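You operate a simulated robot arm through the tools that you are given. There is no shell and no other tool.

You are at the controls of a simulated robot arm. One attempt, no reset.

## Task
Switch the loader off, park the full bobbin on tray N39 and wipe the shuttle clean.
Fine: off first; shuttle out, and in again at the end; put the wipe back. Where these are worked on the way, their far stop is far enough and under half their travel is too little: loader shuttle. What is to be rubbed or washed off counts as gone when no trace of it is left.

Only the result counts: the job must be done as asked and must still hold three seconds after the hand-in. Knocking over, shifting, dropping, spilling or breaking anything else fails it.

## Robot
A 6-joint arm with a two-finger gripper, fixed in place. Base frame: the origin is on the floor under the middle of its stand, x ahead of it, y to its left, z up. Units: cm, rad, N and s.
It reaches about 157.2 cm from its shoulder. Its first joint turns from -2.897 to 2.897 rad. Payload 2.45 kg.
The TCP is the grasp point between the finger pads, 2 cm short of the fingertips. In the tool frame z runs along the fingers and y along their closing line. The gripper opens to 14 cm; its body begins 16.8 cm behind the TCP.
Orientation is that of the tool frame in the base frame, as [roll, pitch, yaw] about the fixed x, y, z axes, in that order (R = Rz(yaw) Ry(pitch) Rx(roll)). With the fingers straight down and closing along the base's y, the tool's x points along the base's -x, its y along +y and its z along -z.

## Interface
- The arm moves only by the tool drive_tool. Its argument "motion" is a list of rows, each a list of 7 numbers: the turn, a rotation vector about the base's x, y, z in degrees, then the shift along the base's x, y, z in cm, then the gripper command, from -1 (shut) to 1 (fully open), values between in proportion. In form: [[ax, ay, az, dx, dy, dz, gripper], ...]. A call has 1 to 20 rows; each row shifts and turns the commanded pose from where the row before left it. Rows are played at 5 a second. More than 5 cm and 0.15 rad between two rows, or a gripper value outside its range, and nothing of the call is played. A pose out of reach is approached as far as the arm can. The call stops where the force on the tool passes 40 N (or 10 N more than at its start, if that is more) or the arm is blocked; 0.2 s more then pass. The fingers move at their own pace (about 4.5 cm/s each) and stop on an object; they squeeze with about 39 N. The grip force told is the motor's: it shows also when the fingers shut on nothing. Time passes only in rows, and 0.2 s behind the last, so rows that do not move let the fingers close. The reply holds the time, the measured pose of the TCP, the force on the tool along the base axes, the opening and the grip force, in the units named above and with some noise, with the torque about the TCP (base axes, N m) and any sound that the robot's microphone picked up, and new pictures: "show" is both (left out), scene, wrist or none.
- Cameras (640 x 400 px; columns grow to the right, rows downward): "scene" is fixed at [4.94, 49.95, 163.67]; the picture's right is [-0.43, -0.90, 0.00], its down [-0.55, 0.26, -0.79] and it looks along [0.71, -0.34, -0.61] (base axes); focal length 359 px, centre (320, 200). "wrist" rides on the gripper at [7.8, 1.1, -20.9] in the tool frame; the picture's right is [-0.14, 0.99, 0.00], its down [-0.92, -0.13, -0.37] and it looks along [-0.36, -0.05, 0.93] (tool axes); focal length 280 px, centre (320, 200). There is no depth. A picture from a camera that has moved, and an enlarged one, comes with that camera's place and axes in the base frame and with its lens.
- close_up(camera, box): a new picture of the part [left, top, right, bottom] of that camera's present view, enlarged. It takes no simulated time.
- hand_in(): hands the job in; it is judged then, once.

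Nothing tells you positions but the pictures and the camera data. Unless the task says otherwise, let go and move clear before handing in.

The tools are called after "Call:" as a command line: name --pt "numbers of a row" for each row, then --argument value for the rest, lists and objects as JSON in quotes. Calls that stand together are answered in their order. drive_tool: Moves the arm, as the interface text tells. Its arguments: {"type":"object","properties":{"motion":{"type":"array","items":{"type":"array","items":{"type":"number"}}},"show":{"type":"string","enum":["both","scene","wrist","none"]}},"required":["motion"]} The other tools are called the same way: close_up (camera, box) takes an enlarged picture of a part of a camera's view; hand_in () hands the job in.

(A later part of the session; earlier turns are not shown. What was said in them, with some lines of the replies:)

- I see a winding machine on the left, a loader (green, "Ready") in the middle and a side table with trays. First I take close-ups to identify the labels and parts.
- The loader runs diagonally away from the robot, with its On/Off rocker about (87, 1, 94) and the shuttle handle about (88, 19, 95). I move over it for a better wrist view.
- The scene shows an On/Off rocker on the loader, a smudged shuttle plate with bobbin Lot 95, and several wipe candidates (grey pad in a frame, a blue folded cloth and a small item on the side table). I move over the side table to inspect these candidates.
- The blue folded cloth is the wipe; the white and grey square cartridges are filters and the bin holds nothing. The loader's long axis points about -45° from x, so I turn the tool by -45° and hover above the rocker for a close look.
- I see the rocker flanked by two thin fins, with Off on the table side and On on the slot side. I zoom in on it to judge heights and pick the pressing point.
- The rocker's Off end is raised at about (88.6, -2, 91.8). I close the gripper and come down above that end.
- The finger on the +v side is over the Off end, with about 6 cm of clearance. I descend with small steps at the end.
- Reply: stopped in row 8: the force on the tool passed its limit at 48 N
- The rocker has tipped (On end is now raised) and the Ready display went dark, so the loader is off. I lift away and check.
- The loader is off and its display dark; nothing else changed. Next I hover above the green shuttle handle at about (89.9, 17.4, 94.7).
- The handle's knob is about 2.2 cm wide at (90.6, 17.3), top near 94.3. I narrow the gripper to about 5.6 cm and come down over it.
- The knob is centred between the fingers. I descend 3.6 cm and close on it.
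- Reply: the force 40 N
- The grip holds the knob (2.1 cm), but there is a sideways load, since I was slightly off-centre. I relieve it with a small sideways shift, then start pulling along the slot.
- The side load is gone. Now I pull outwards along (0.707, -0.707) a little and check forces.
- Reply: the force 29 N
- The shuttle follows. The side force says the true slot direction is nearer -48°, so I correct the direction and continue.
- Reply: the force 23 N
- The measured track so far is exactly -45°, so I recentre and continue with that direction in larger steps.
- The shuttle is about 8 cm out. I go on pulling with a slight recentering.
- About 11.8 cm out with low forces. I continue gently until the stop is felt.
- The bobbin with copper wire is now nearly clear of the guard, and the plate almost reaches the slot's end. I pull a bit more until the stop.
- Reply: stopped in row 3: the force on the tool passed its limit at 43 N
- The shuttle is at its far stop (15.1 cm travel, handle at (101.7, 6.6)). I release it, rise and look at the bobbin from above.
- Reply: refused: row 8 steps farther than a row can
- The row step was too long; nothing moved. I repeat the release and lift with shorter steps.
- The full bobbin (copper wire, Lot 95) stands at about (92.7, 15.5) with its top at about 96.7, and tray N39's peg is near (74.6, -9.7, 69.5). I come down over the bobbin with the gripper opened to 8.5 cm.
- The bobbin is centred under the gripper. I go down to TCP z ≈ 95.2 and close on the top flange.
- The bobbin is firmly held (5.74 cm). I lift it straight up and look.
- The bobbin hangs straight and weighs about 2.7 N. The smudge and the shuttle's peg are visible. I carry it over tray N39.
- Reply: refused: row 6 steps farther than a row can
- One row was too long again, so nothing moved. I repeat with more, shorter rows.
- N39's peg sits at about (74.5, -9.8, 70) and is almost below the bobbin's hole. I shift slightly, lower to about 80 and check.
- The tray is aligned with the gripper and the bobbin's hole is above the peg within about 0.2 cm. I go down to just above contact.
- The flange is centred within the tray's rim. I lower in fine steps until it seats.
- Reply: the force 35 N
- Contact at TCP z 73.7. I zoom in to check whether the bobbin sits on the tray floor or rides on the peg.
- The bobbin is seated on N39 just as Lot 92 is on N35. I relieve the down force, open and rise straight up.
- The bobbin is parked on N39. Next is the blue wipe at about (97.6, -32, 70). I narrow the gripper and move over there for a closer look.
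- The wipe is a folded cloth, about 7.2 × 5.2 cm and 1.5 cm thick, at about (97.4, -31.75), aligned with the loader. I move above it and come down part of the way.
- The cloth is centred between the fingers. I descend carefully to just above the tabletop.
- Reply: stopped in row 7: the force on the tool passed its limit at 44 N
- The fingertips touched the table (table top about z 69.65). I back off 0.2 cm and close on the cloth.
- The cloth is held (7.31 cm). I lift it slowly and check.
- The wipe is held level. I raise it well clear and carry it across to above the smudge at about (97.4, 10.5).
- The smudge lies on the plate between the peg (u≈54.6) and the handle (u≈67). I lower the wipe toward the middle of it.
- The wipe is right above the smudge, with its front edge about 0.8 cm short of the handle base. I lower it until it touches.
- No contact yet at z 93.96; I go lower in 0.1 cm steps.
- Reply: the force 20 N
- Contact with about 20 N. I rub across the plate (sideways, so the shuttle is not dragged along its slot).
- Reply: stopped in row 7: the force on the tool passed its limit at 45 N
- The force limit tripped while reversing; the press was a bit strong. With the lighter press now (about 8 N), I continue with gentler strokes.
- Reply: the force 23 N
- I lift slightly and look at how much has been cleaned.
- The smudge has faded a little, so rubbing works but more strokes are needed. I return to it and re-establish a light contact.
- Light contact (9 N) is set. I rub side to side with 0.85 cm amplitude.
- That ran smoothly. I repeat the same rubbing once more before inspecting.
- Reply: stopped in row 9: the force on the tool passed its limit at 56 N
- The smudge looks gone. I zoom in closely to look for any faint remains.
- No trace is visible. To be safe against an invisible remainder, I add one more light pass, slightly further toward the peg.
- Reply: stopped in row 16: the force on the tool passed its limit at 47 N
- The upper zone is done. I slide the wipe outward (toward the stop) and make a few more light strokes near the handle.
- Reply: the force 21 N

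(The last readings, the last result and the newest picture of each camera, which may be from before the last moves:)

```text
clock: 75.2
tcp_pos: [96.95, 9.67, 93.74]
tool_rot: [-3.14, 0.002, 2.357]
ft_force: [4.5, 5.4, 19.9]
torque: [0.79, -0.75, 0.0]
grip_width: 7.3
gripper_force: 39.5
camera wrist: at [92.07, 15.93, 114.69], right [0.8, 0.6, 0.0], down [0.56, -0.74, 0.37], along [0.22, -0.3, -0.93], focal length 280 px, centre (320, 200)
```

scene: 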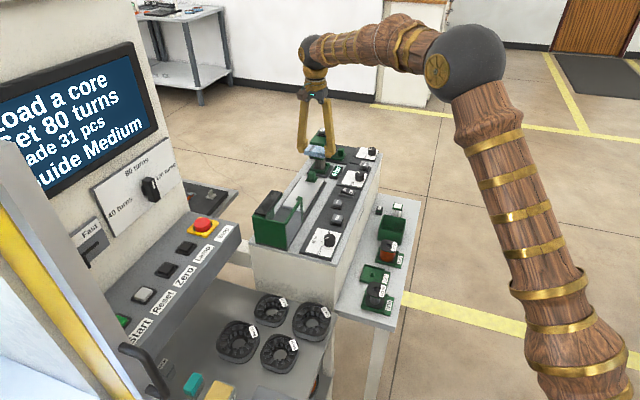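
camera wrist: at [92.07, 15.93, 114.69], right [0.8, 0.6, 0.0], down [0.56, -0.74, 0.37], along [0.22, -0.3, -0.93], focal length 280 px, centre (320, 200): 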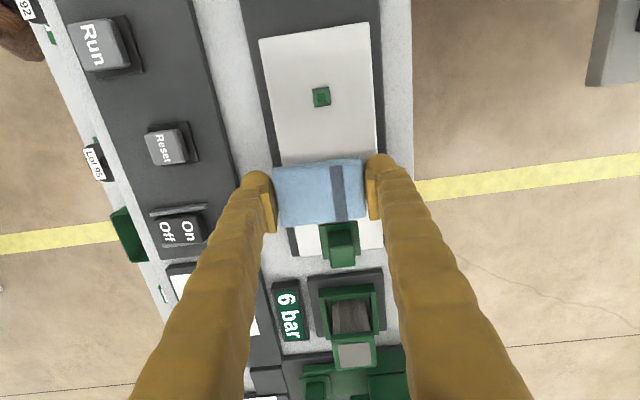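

The +v fingertip now carries part of the load at the plate's edge, so I stop rubbing here, lift and inspect.

Call:
drive_tool --pt "0 0 0 0.3 0.3 0.5 -1" --pt "0 0 0 0.2 0.2 2 -1" --pt "0 0 0 1.8 -1.8 3 -1" --pt "0 0 0 2.5 -2.5 3 -1" --pt "0 0 0 2 -2 0.5 -1"

Call:
close_up --camera "wrist" --box '[255, 0, 375, 75]'

Call:
close_up --camera "wrist" --box '[255, 70, 375, 145]'

Call:
close_up --camera "scene" --box '[280, 120, 344, 214]'

```text
clock: 76.4
tcp_pos: [103.71, 3.93, 102.64]
tool_rot: [-3.139, 0.002, 2.356]
ft_force: [-0.2, 0.4, 0.4]
torque: [0.0, 0.01, 0.02]
grip_width: 7.31
gripper_force: 38.6
camera wrist: at [98.93, 10.15, 123.67], right [0.8, 0.6, 0.0], down [0.56, -0.74, 0.37], along [0.22, -0.3, -0.93], focal length 280 px, centre (320, 200)
```

scene: 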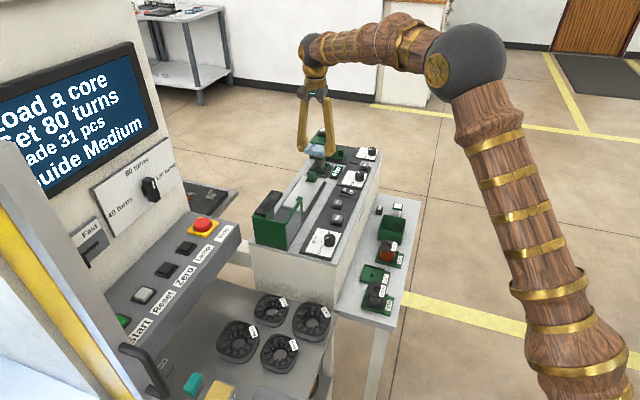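
wrist: 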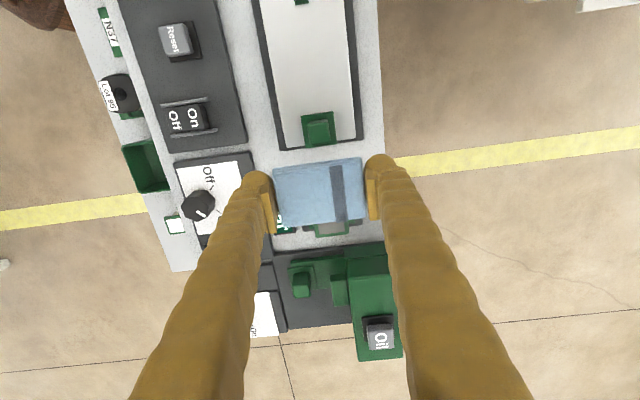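

```text
5.33 times, centred on (315, 38) of wrist
camera zoom: at [98.93, 10.15, 123.67], right [0.8, 0.6, 0.0], down [0.56, -0.74, 0.37], along [0.22, -0.3, -0.93], focal length 1495 px, centre (347, 1067)
```

zoom: 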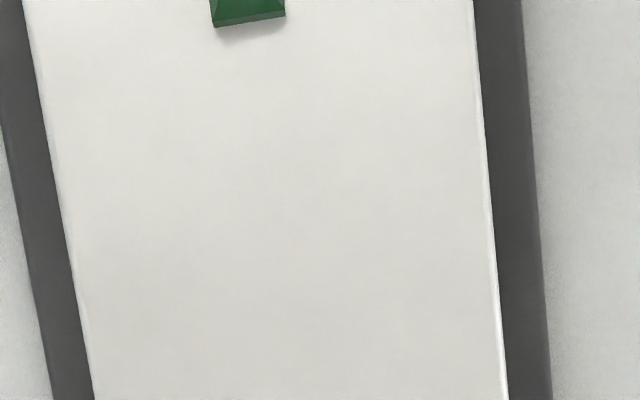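

```text
5.33 times, centred on (315, 108) of wrist
camera zoom: at [98.93, 10.15, 123.67], right [0.8, 0.6, 0.0], down [0.56, -0.74, 0.37], along [0.22, -0.3, -0.93], focal length 1495 px, centre (347, 693)
```

zoom: 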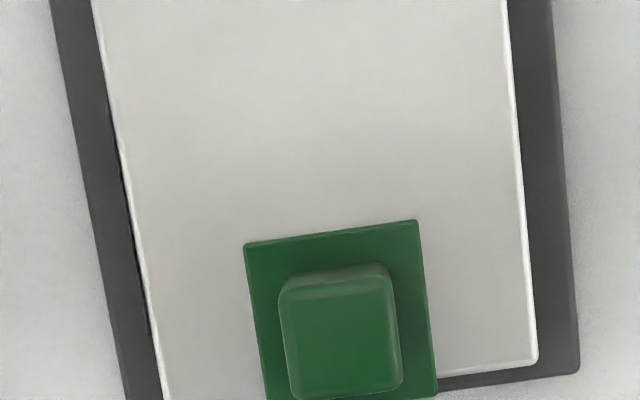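

```text
4.26 times, centred on (312, 167) of scene
camera zoom: at [4.94, 49.95, 163.67], right [-0.43, -0.9, 0.0], down [-0.55, 0.26, -0.79], along [0.71, -0.34, -0.61], focal length 1530 px, centre (354, 340)
```

zoom: 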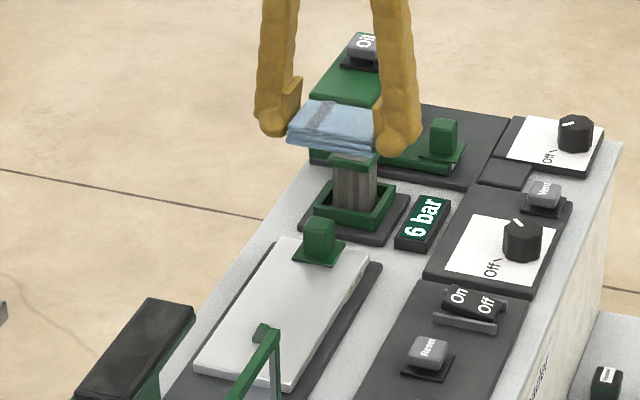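

The shuttle plate is clean. Now I carry the wipe back to its place on the side table, first staying high.

Call:
drive_tool --pt "0 0 0 0 0 4.5 -1" --pt "0 0 0 0 0 4.5 -1" --pt "0 0 0 -0.78 -4.46 0 -1" --pt "0 0 0 -0.78 -4.46 0 -1" --pt "0 0 0 -0.78 -4.46 0 -1" --pt "0 0 0 -0.78 -4.46 0 -1" --pt "0 0 0 -0.78 -4.46 0 -1" --pt "0 0 0 -0.78 -4.46 0 -1" --pt "0 0 0 -0.78 -4.46 0 -1" --pt "0 0 0 -0.78 -4.46 0 -1" --pt "0 0 0 0 0 -4 -1" --pt "0 0 0 0 0 -4.5 -1" --pt "0 0 0 0 0 -4.5 -1" --pt "0 0 0 0 0 -4.5 -1" --pt "0 0 0 0 0 -4.5 -1" --pt "0 0 0 0 0 -4.5 -1" --pt "0 0 0 0 0 0 -1"

Call:
close_up --camera "wrist" --box '[220, 60, 420, 240]'

Call:
close_up --camera "scene" --box '[370, 155, 434, 220]'

```text
clock: 80.0
tcp_pos: [97.46, -31.75, 85.21]
tool_rot: [-3.138, -0.001, 2.355]
ft_force: [0.1, -0.6, -0.1]
torque: [-0.01, 0.02, -0.03]
grip_width: 7.34
gripper_force: 38.5
camera wrist: at [92.7, -25.56, 106.03], right [0.8, 0.6, 0.0], down [0.56, -0.74, 0.37], along [0.22, -0.3, -0.93], focal length 280 px, centre (320, 200)
```

scene: 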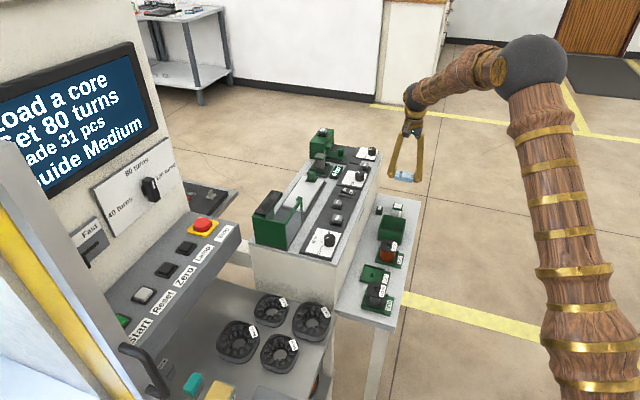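
wrist: 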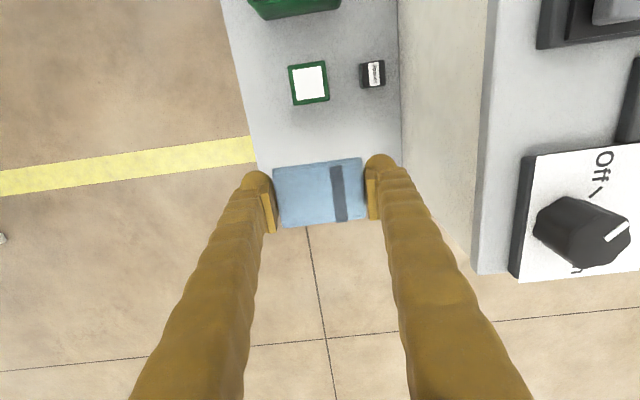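

```text
2.22 times, centred on (320, 150) of wrist
camera zoom: at [92.7, -25.56, 106.03], right [0.8, 0.6, 0.0], down [0.56, -0.74, 0.37], along [0.22, -0.3, -0.93], focal length 623 px, centre (320, 311)
```

zoom: 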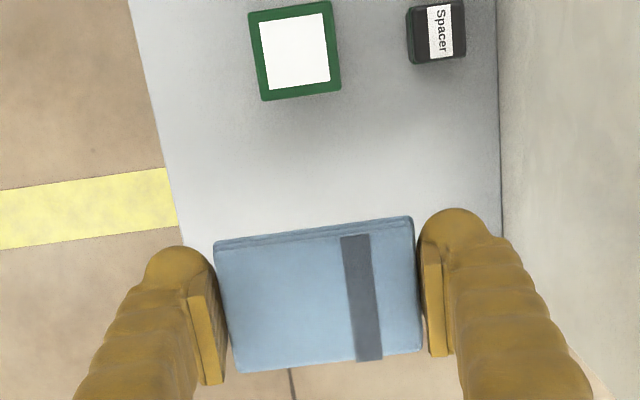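

```text
6.15 times, centred on (402, 188) of scene
camera zoom: at [4.94, 49.95, 163.67], right [-0.43, -0.9, 0.0], down [-0.55, 0.26, -0.79], along [0.71, -0.34, -0.61], focal length 2212 px, centre (-185, 277)
```

zoom: 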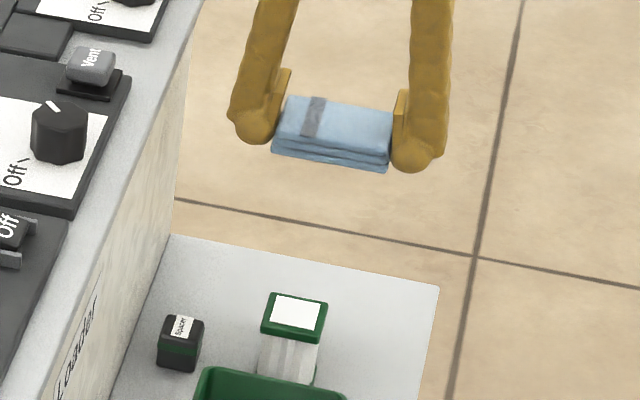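

The wipe is directly above its original place. I lower it to the tabletop with small final steps.

Call:
drive_tool --pt "0 0 0 0 0 -4 -1" --pt "0 0 0 0 0 -4 -1" --pt "0 0 0 0 0 -3 -1" --pt "0 0 0 0 0 -1 -1" --pt "0 0 0 0 0 -0.5 -1" --pt "0 0 0 0 0 -0.4 -1" --pt "0 0 0 0 0 -0.2 -1" --pt "0 0 0 0 0 -0.15 -1" --pt "0 0 0 0 0 -0.1 -1" --show "scene"

Call:
close_up --camera "scene" --box '[370, 175, 434, 220]'

```text
clock: 82.0
tcp_pos: [97.48, -31.68, 71.86]
tool_rot: [-3.138, -0.002, 2.356]
ft_force: [-0.3, 0.1, -0.6]
torque: [0.02, 0.04, -0.01]
grip_width: 7.32
gripper_force: 38.7
```

scene: 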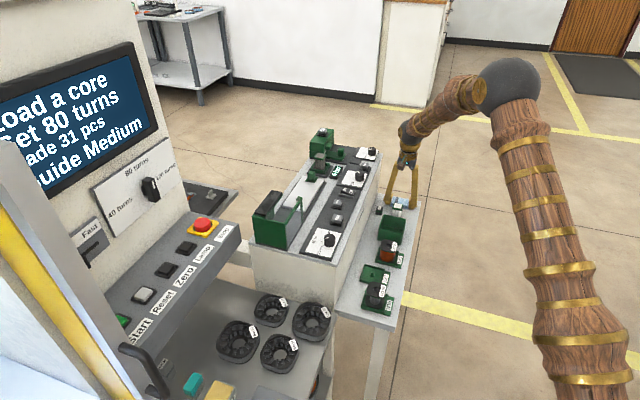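

```text
8.89 times, centred on (402, 198) of scene
camera zoom: at [4.94, 49.95, 163.67], right [-0.43, -0.9, 0.0], down [-0.55, 0.26, -0.79], along [0.71, -0.34, -0.61], focal length 3195 px, centre (-409, 222)
```

zoom: 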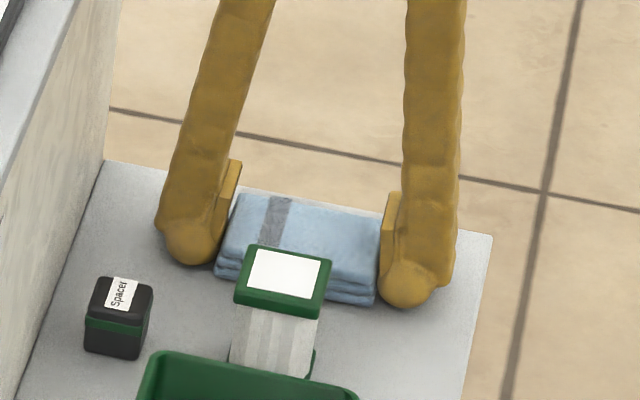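

Not quite touching yet. A little lower until contact.

Call:
drive_tool --pt "0 0 0 0 0 -0.1 -1" --pt "0 0 0 0 0 -0.08 -1" --pt "0 0 0 0 0 0 -1" --show "none"

```text
clock: 82.8
tcp_pos: [97.45, -31.85, 71.95]
tool_rot: [-3.138, -0.001, 2.355]
ft_force: [-12.1, 4.7, 32.1]
torque: [0.67, -0.36, 0.28]
grip_width: 7.33
gripper_force: 39.1
```

Contact is firm now. I relieve the load slightly, open and rise straight up.

Call:
drive_tool --pt "0 0 0 0 0 0.12 -1" --pt "0 0 0 0 0 0 -1" --show "none"

```text
clock: 83.4
tcp_pos: [97.59, -31.82, 71.79]
tool_rot: [-3.137, 0.003, 2.358]
ft_force: [-3.0, 1.5, 27.9]
torque: [0.6, -0.5, 0.05]
grip_width: 7.31
gripper_force: 38.7
```

Call:
drive_tool --pt "0 0 0 0 0 0.1 -1" --pt "0 0 0 0 0 0 -1" --show "none"

```text
clock: 84.0
tcp_pos: [97.49, -31.74, 71.78]
tool_rot: [-3.139, 0.0, 2.355]
ft_force: [6.8, -1.5, 14.9]
torque: [0.47, -0.6, -0.26]
grip_width: 7.32
gripper_force: 38.8
```

Call:
drive_tool --pt "0 0 0 0 0 0.08 -1" --pt "0 0 0 0 0 0 0.286" --pt "0 0 0 0 0 0 0.286" --pt "0 0 0 0 0 0 0.286" --pt "0 0 0 0 0 0.5 0.286" --pt "0 0 0 0 0 1 0.286" --pt "0 0 0 0 0 2 0.286" --pt "0 0 0 0 0 3 0.286" --pt "0 0 0 0 0 4 0.286" --pt "0 0 0 0 0 4 0.286"

Call:
close_up --camera "scene" --box '[370, 175, 434, 220]'

Call:
close_up --camera "wrist" --box '[220, 60, 420, 240]'

```text
clock: 86.2
tcp_pos: [97.51, -31.79, 86.58]
tool_rot: [-3.138, -0.001, 2.356]
ft_force: [-0.3, -0.6, 0.1]
torque: [0.0, -0.02, 0.02]
grip_width: 9.02
gripper_force: 0.1
camera wrist: at [92.62, -25.52, 107.46], right [0.8, 0.6, 0.0], down [0.56, -0.74, 0.37], along [0.22, -0.3, -0.93], focal length 280 px, centre (320, 200)
```

scene: 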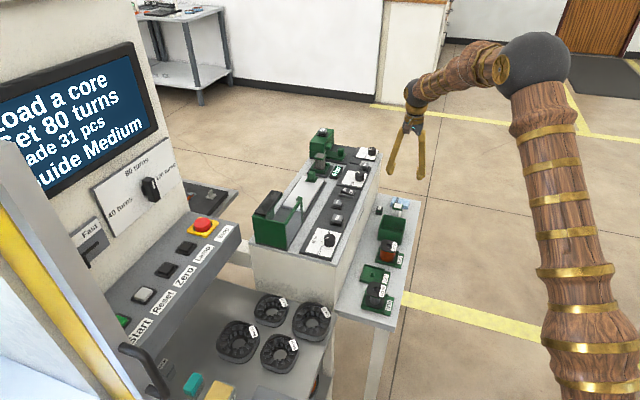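
wrist: 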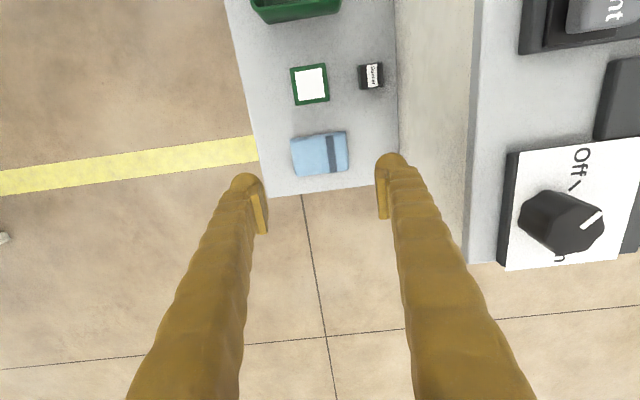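

```text
8.89 times, centred on (402, 198) of scene
camera zoom: at [4.94, 49.95, 163.67], right [-0.43, -0.9, 0.0], down [-0.55, 0.26, -0.79], along [0.71, -0.34, -0.61], focal length 3195 px, centre (-409, 222)
```

zoom: 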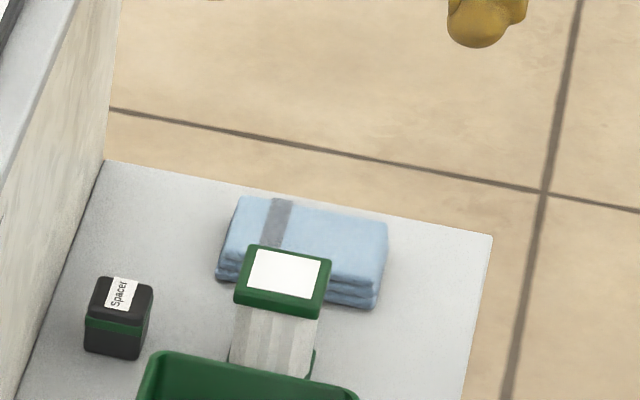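

```text
2.22 times, centred on (320, 150) of wrist
camera zoom: at [92.62, -25.52, 107.46], right [0.8, 0.6, 0.0], down [0.56, -0.74, 0.37], along [0.22, -0.3, -0.93], focal length 623 px, centre (320, 311)
```

zoom: 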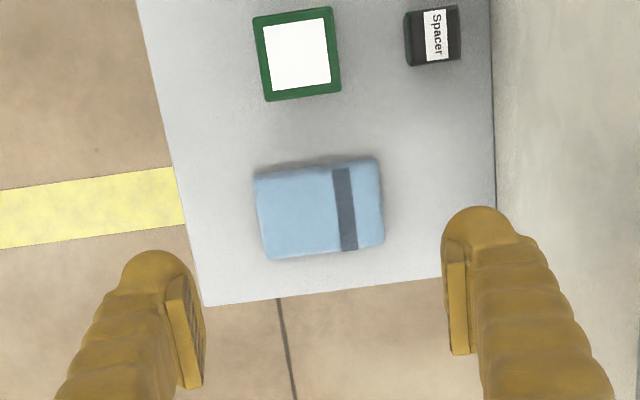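

The wipe is back where it was. Now I go back up and over to the shuttle handle at (101.7, 6.6).

Call:
drive_tool --pt "0 0 0 0 0 4.5 0.286" --pt "0 0 0 0 0 4.5 0.286" --pt "0 0 0 0 0 4.5 0.286" --pt "0 0 0 0 0 4.5 0.286" --pt "0 0 0 0 0 4.5 0.286" --pt "0 0 0 0 0 3.5 0.286" --pt "0 0 0 0.46 4.27 0 0.286" --pt "0 0 0 0.46 4.27 0 0.286" --pt "0 0 0 0.46 4.27 0 0.286" --pt "0 0 0 0.46 4.27 0 0.286" --pt "0 0 0 0.46 4.27 0 0.286" --pt "0 0 0 0.46 4.27 0 0.286" --pt "0 0 0 0.46 4.27 0 0" --pt "0 0 0 0.46 4.27 0 -0.2" --pt "0 0 0 0.46 4.24 0 -0.2" --pt "0 0 0 0 0 -4 -0.2" --pt "0 0 0 0 0 -4 -0.2"

Call:
close_up --camera "wrist" --box '[220, 60, 420, 240]'

Call:
close_up --camera "scene" --box '[270, 130, 350, 210]'

```text
clock: 89.8
tcp_pos: [101.55, 6.66, 104.48]
tool_rot: [-3.137, 0.001, 2.354]
ft_force: [0.7, -0.3, 0.5]
torque: [-0.01, -0.02, -0.03]
grip_width: 5.57
gripper_force: 0.0
camera wrist: at [96.73, 12.91, 125.51], right [0.8, 0.6, 0.0], down [0.56, -0.74, 0.37], along [0.22, -0.3, -0.93], focal length 280 px, centre (320, 200)
```

scene: 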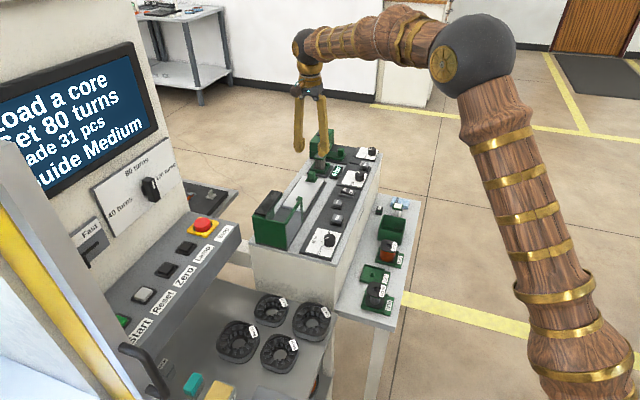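
wrist: 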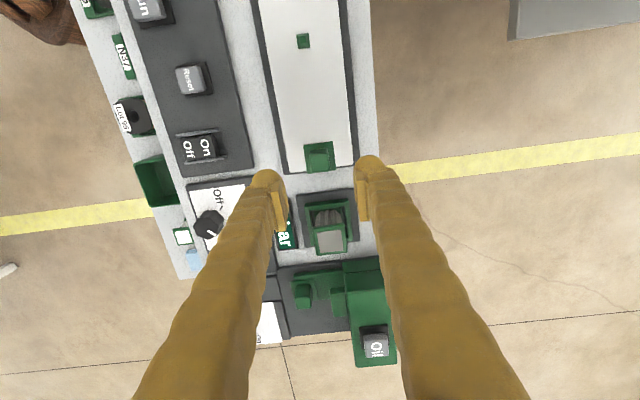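

```text
2.22 times, centred on (320, 150) of wrist
camera zoom: at [96.73, 12.91, 125.51], right [0.8, 0.6, 0.0], down [0.56, -0.74, 0.37], along [0.22, -0.3, -0.93], focal length 623 px, centre (320, 311)
```

zoom: 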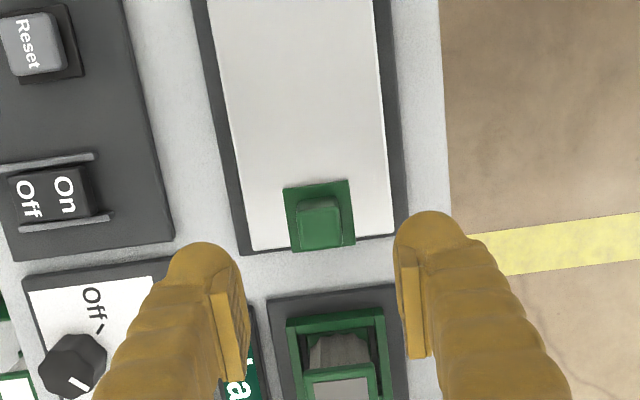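

```text
5.00 times, centred on (310, 170) of scene
camera zoom: at [4.94, 49.95, 163.67], right [-0.43, -0.9, 0.0], down [-0.55, 0.26, -0.79], along [0.71, -0.34, -0.61], focal length 1797 px, centre (370, 350)
```

zoom: 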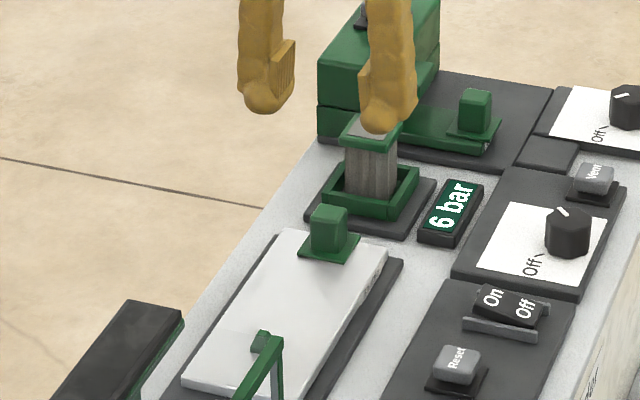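

The handle is still near its out position. I lower over it exactly as before and grip it.

Call:
drive_tool --pt "0 0 0 0 0 -3 -0.2" --pt "0 0 0 0 0 -3 -0.2" --pt "0 0 0 0 0 -2 -0.2" --pt "0 0 0 0 0 -1.2 -0.2" --pt "0 0 0 0 0 -0.7 -0.2" --pt "0 0 0 0 0 0 -1" --pt "0 0 0 0 0 0 -1" --pt "0 0 0 0 0 0 -1"

```text
clock: 91.6
tcp_pos: [101.55, 6.61, 94.47]
tool_rot: [-3.138, 0.001, 2.357]
ft_force: [4.1, 2.3, -3.3]
torque: [-0.02, -0.09, 0.0]
grip_width: 2.11
gripper_force: 27.7
camera wrist: at [96.75, 12.85, 115.53], right [0.8, 0.6, 0.0], down [0.56, -0.74, 0.37], along [0.22, -0.3, -0.93], focal length 280 px, centre (320, 200)
```

scene: 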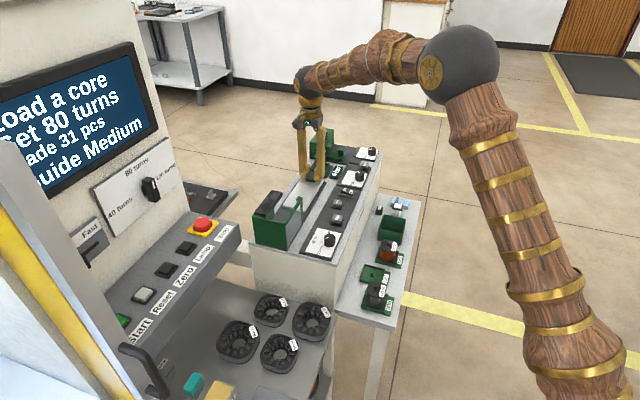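
wrist: 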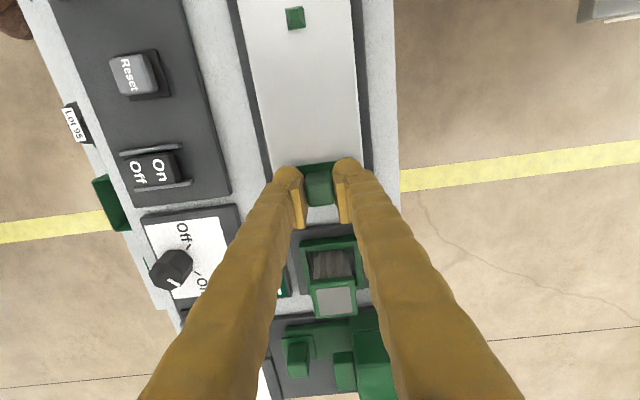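

Gripped with little side load. I push the shuttle inwards along (-0.707, 0.707), checking side force on the way.

Call:
drive_tool --pt "0 0 0 -0.4 0.4 0 -1" --pt "0 0 0 -0.6 0.6 0 -1" --pt "0 0 0 -0.6 0.6 0 -1" --pt "0 0 0 -0.6 0.6 0 -1" --pt "0 0 0 -0.6 0.6 0 -1" --show "none"

```text
clock: 92.8
tcp_pos: [98.8, 9.45, 94.61]
tool_rot: [-3.139, 0.001, 2.357]
ft_force: [-0.9, -0.9, 2.9]
torque: [-0.08, -0.06, 0.06]
grip_width: 2.12
gripper_force: 45.0
```

Call:
drive_tool --pt "0 0 0 -0.6 0.6 0 -1" --pt "0 0 0 -0.6 0.6 0 -1" --pt "0 0 0 -0.6 0.6 0 -1" --pt "0 0 0 -0.6 0.6 0 -1" --pt "0 0 0 -0.6 0.6 0 -1" --show "scene"

```text
clock: 94.0
tcp_pos: [95.76, 12.42, 94.66]
tool_rot: [-3.139, 0.0, 2.357]
ft_force: [-1.3, -0.4, 1.1]
torque: [-0.14, -0.08, 0.07]
grip_width: 2.11
gripper_force: 45.1
```

scene: 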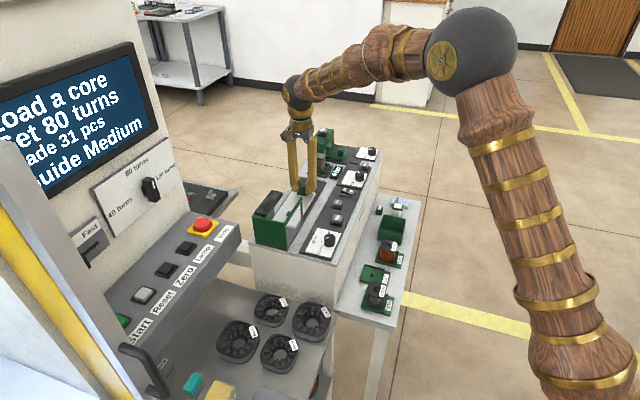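

The shuttle slides freely. I continue with the remaining ~7 cm, slowing at the end to find the inner stop.

Call:
drive_tool --pt "0 0 0 -0.6 0.6 0 -1" --pt "0 0 0 -0.6 0.6 0 -1" --pt "0 0 0 -0.6 0.6 0 -1" --pt "0 0 0 -0.6 0.6 0 -1" --pt "0 0 0 -0.6 0.6 0 -1" --pt "0 0 0 -0.6 0.6 0 -1" --pt "0 0 0 -0.5 0.5 0 -1" --pt "0 0 0 -0.2 0.2 0 -1" --show "none"

```text
clock: 95.8
tcp_pos: [91.54, 16.81, 94.58]
tool_rot: [-3.138, 0.0, 2.358]
ft_force: [-3.4, -6.1, 6.4]
torque: [-0.12, -0.06, 0.01]
grip_width: 2.13
gripper_force: 45.5
```

Call:
drive_tool --pt "0 0 0 -0.15 0.15 0 -1" --pt "0 0 0 -0.15 0.15 0 -1" --pt "0 0 0 -0.15 0.15 0 -1" --pt "0 0 0 -0.15 0.15 0 -1" --pt "0 0 0 -0.15 0.15 0 -1" --pt "0 0 0 -0.15 0.15 0 -1" --pt "0 0 0 -0.15 0.15 0 -1"

Call:
close_up --camera "scene" --box '[245, 160, 345, 240]'

```text
clock: 97.4
tcp_pos: [90.46, 17.73, 94.5]
tool_rot: [-3.138, 0.0, 2.356]
ft_force: [26.6, -24.4, 1.9]
torque: [-0.31, -0.32, 0.04]
grip_width: 2.12
gripper_force: 45.2
camera wrist: at [85.65, 23.94, 115.51], right [0.8, 0.6, 0.0], down [0.56, -0.74, 0.37], along [0.22, -0.3, -0.93], focal length 280 px, centre (320, 200)
```

scene: 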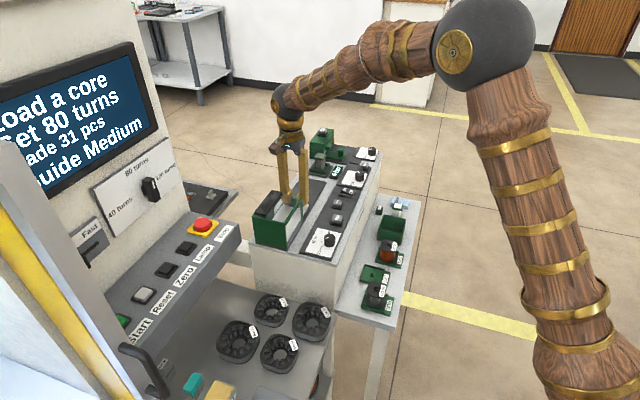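
wrist: 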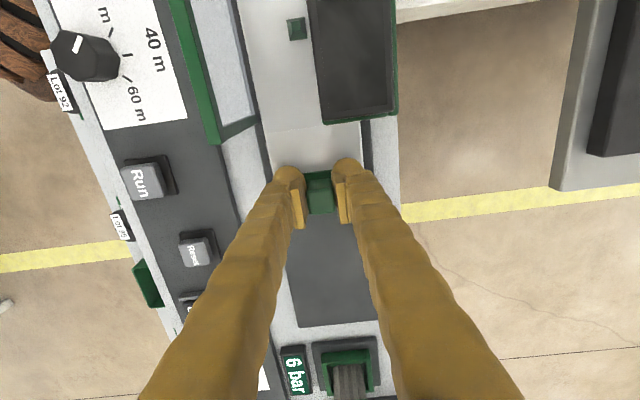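

```text
5.00 times, centred on (295, 200) of scene
camera zoom: at [4.94, 49.95, 163.67], right [-0.43, -0.9, 0.0], down [-0.55, 0.26, -0.79], along [0.71, -0.34, -0.61], focal length 1797 px, centre (445, 200)
```

zoom: 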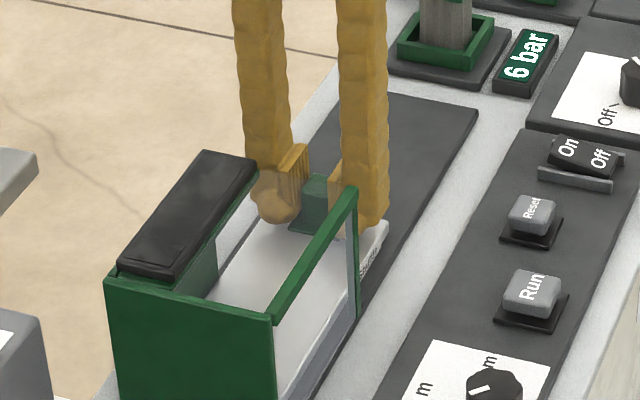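

The inner stop is reached (36 N pushback). I relax the push, open the fingers and rise straight up.

Call:
drive_tool --pt "0 0 0 0.12 -0.12 0 -1" --pt "0 0 0 0 0 0 -0.2" --pt "0 0 0 0 0 0 -0.2" --pt "0 0 0 0 0 0 -0.2" --pt "0 0 0 0 0 1.5 -0.2" --pt "0 0 0 0 0 3 -0.2" --pt "0 0 0 0 0 4 -0.2" --pt "0 0 0 0 0 4 -0.2" --pt "0 0 0 0 0 4 -0.2" --pt "0 0 0 0 0 4 0.5"

Call:
close_up --camera "scene" --box '[245, 160, 345, 240]'

Call:
close_up --camera "wrist" --box '[220, 0, 420, 200]'

Call:
close_up --camera "scene" --box '[340, 185, 430, 325]'

```text
clock: 99.6
tcp_pos: [90.52, 17.61, 114.98]
tool_rot: [-3.139, 0.001, 2.357]
ft_force: [-0.4, 0.5, -0.5]
torque: [0.01, 0.07, -0.01]
grip_width: 9.08
gripper_force: 0.1
camera wrist: at [85.77, 23.88, 136.01], right [0.8, 0.6, 0.0], down [0.56, -0.74, 0.37], along [0.22, -0.3, -0.93], focal length 280 px, centre (320, 200)
```

scene: 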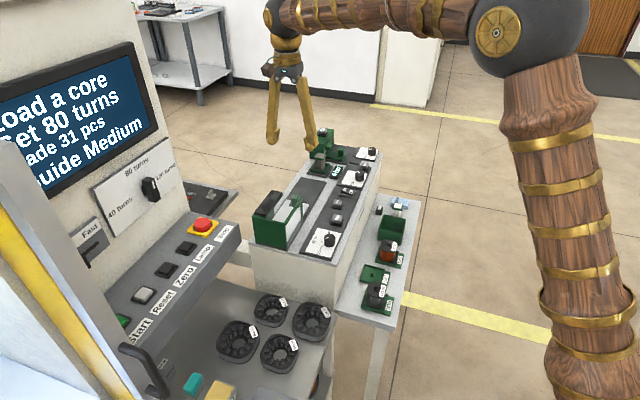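
wrist: 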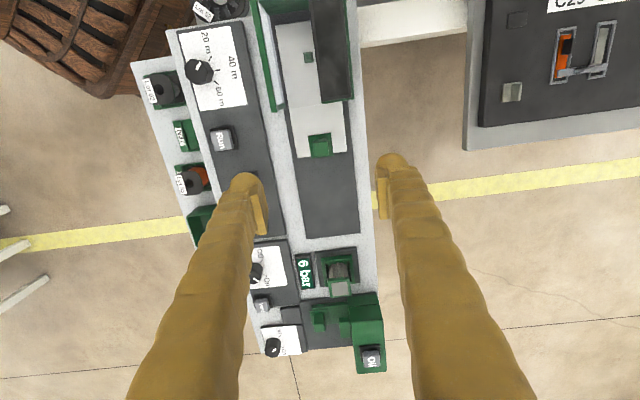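

```text
5.00 times, centred on (295, 200) of scene
camera zoom: at [4.94, 49.95, 163.67], right [-0.43, -0.9, 0.0], down [-0.55, 0.26, -0.79], along [0.71, -0.34, -0.61], focal length 1797 px, centre (445, 200)
```

zoom: 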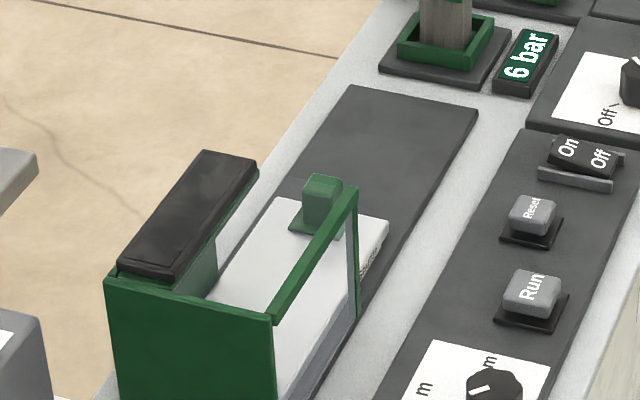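

```text
2.00 times, centred on (320, 100) of wrist
camera zoom: at [85.77, 23.88, 136.01], right [0.8, 0.6, 0.0], down [0.56, -0.74, 0.37], along [0.22, -0.3, -0.93], focal length 561 px, centre (320, 400)
```

zoom: 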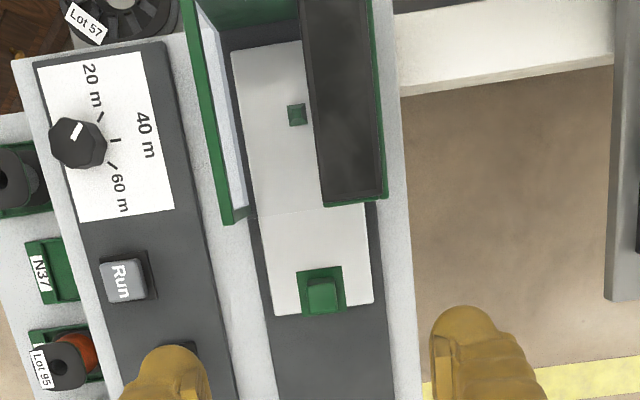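

```text
2.86 times, centred on (385, 255) of scene
camera zoom: at [4.94, 49.95, 163.67], right [-0.43, -0.9, 0.0], down [-0.55, 0.26, -0.79], along [0.71, -0.34, -0.61], focal length 1027 px, centre (134, 43)
```

zoom: 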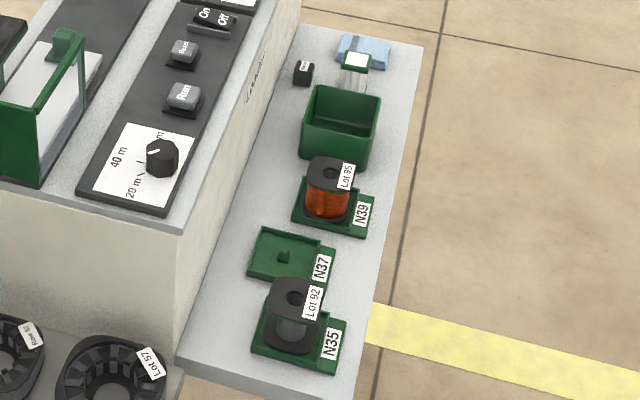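

Everything is in its final state: the loader is off (rocker at Off, display dark), the Lot 95 bobbin is on N39, and the shuttle is clean and back at its inner stop. The wipe is back in its place and the arm is clear, so I hand in.

Call:
hand_in

```text
The job is handed in.
```

The job is handed in, and every step you asked for was done:

- **Loader:** it was switched off first. The rocker is at Off and the Ready display is dark.
- **Bobbin:** the full one (Lot 95) sits on tray N39, seated the same way as Lot 92 on N35.
- **Shuttle:** I pulled it to its far stop and wiped it until no mark showed in close-up. It was then pushed back to its inner stop, and the handle shows at its starting position in the picture.
- **Wipe:** it is back on the side table, about 0.2 cm from where it lay.

During the wiping the force limit tripped three times, and once a fingertip pressed on the edge of the shuttle plate. I saw no damage from it. Nothing else was seen to move, and the gripper was open and clear of everything at hand-in.
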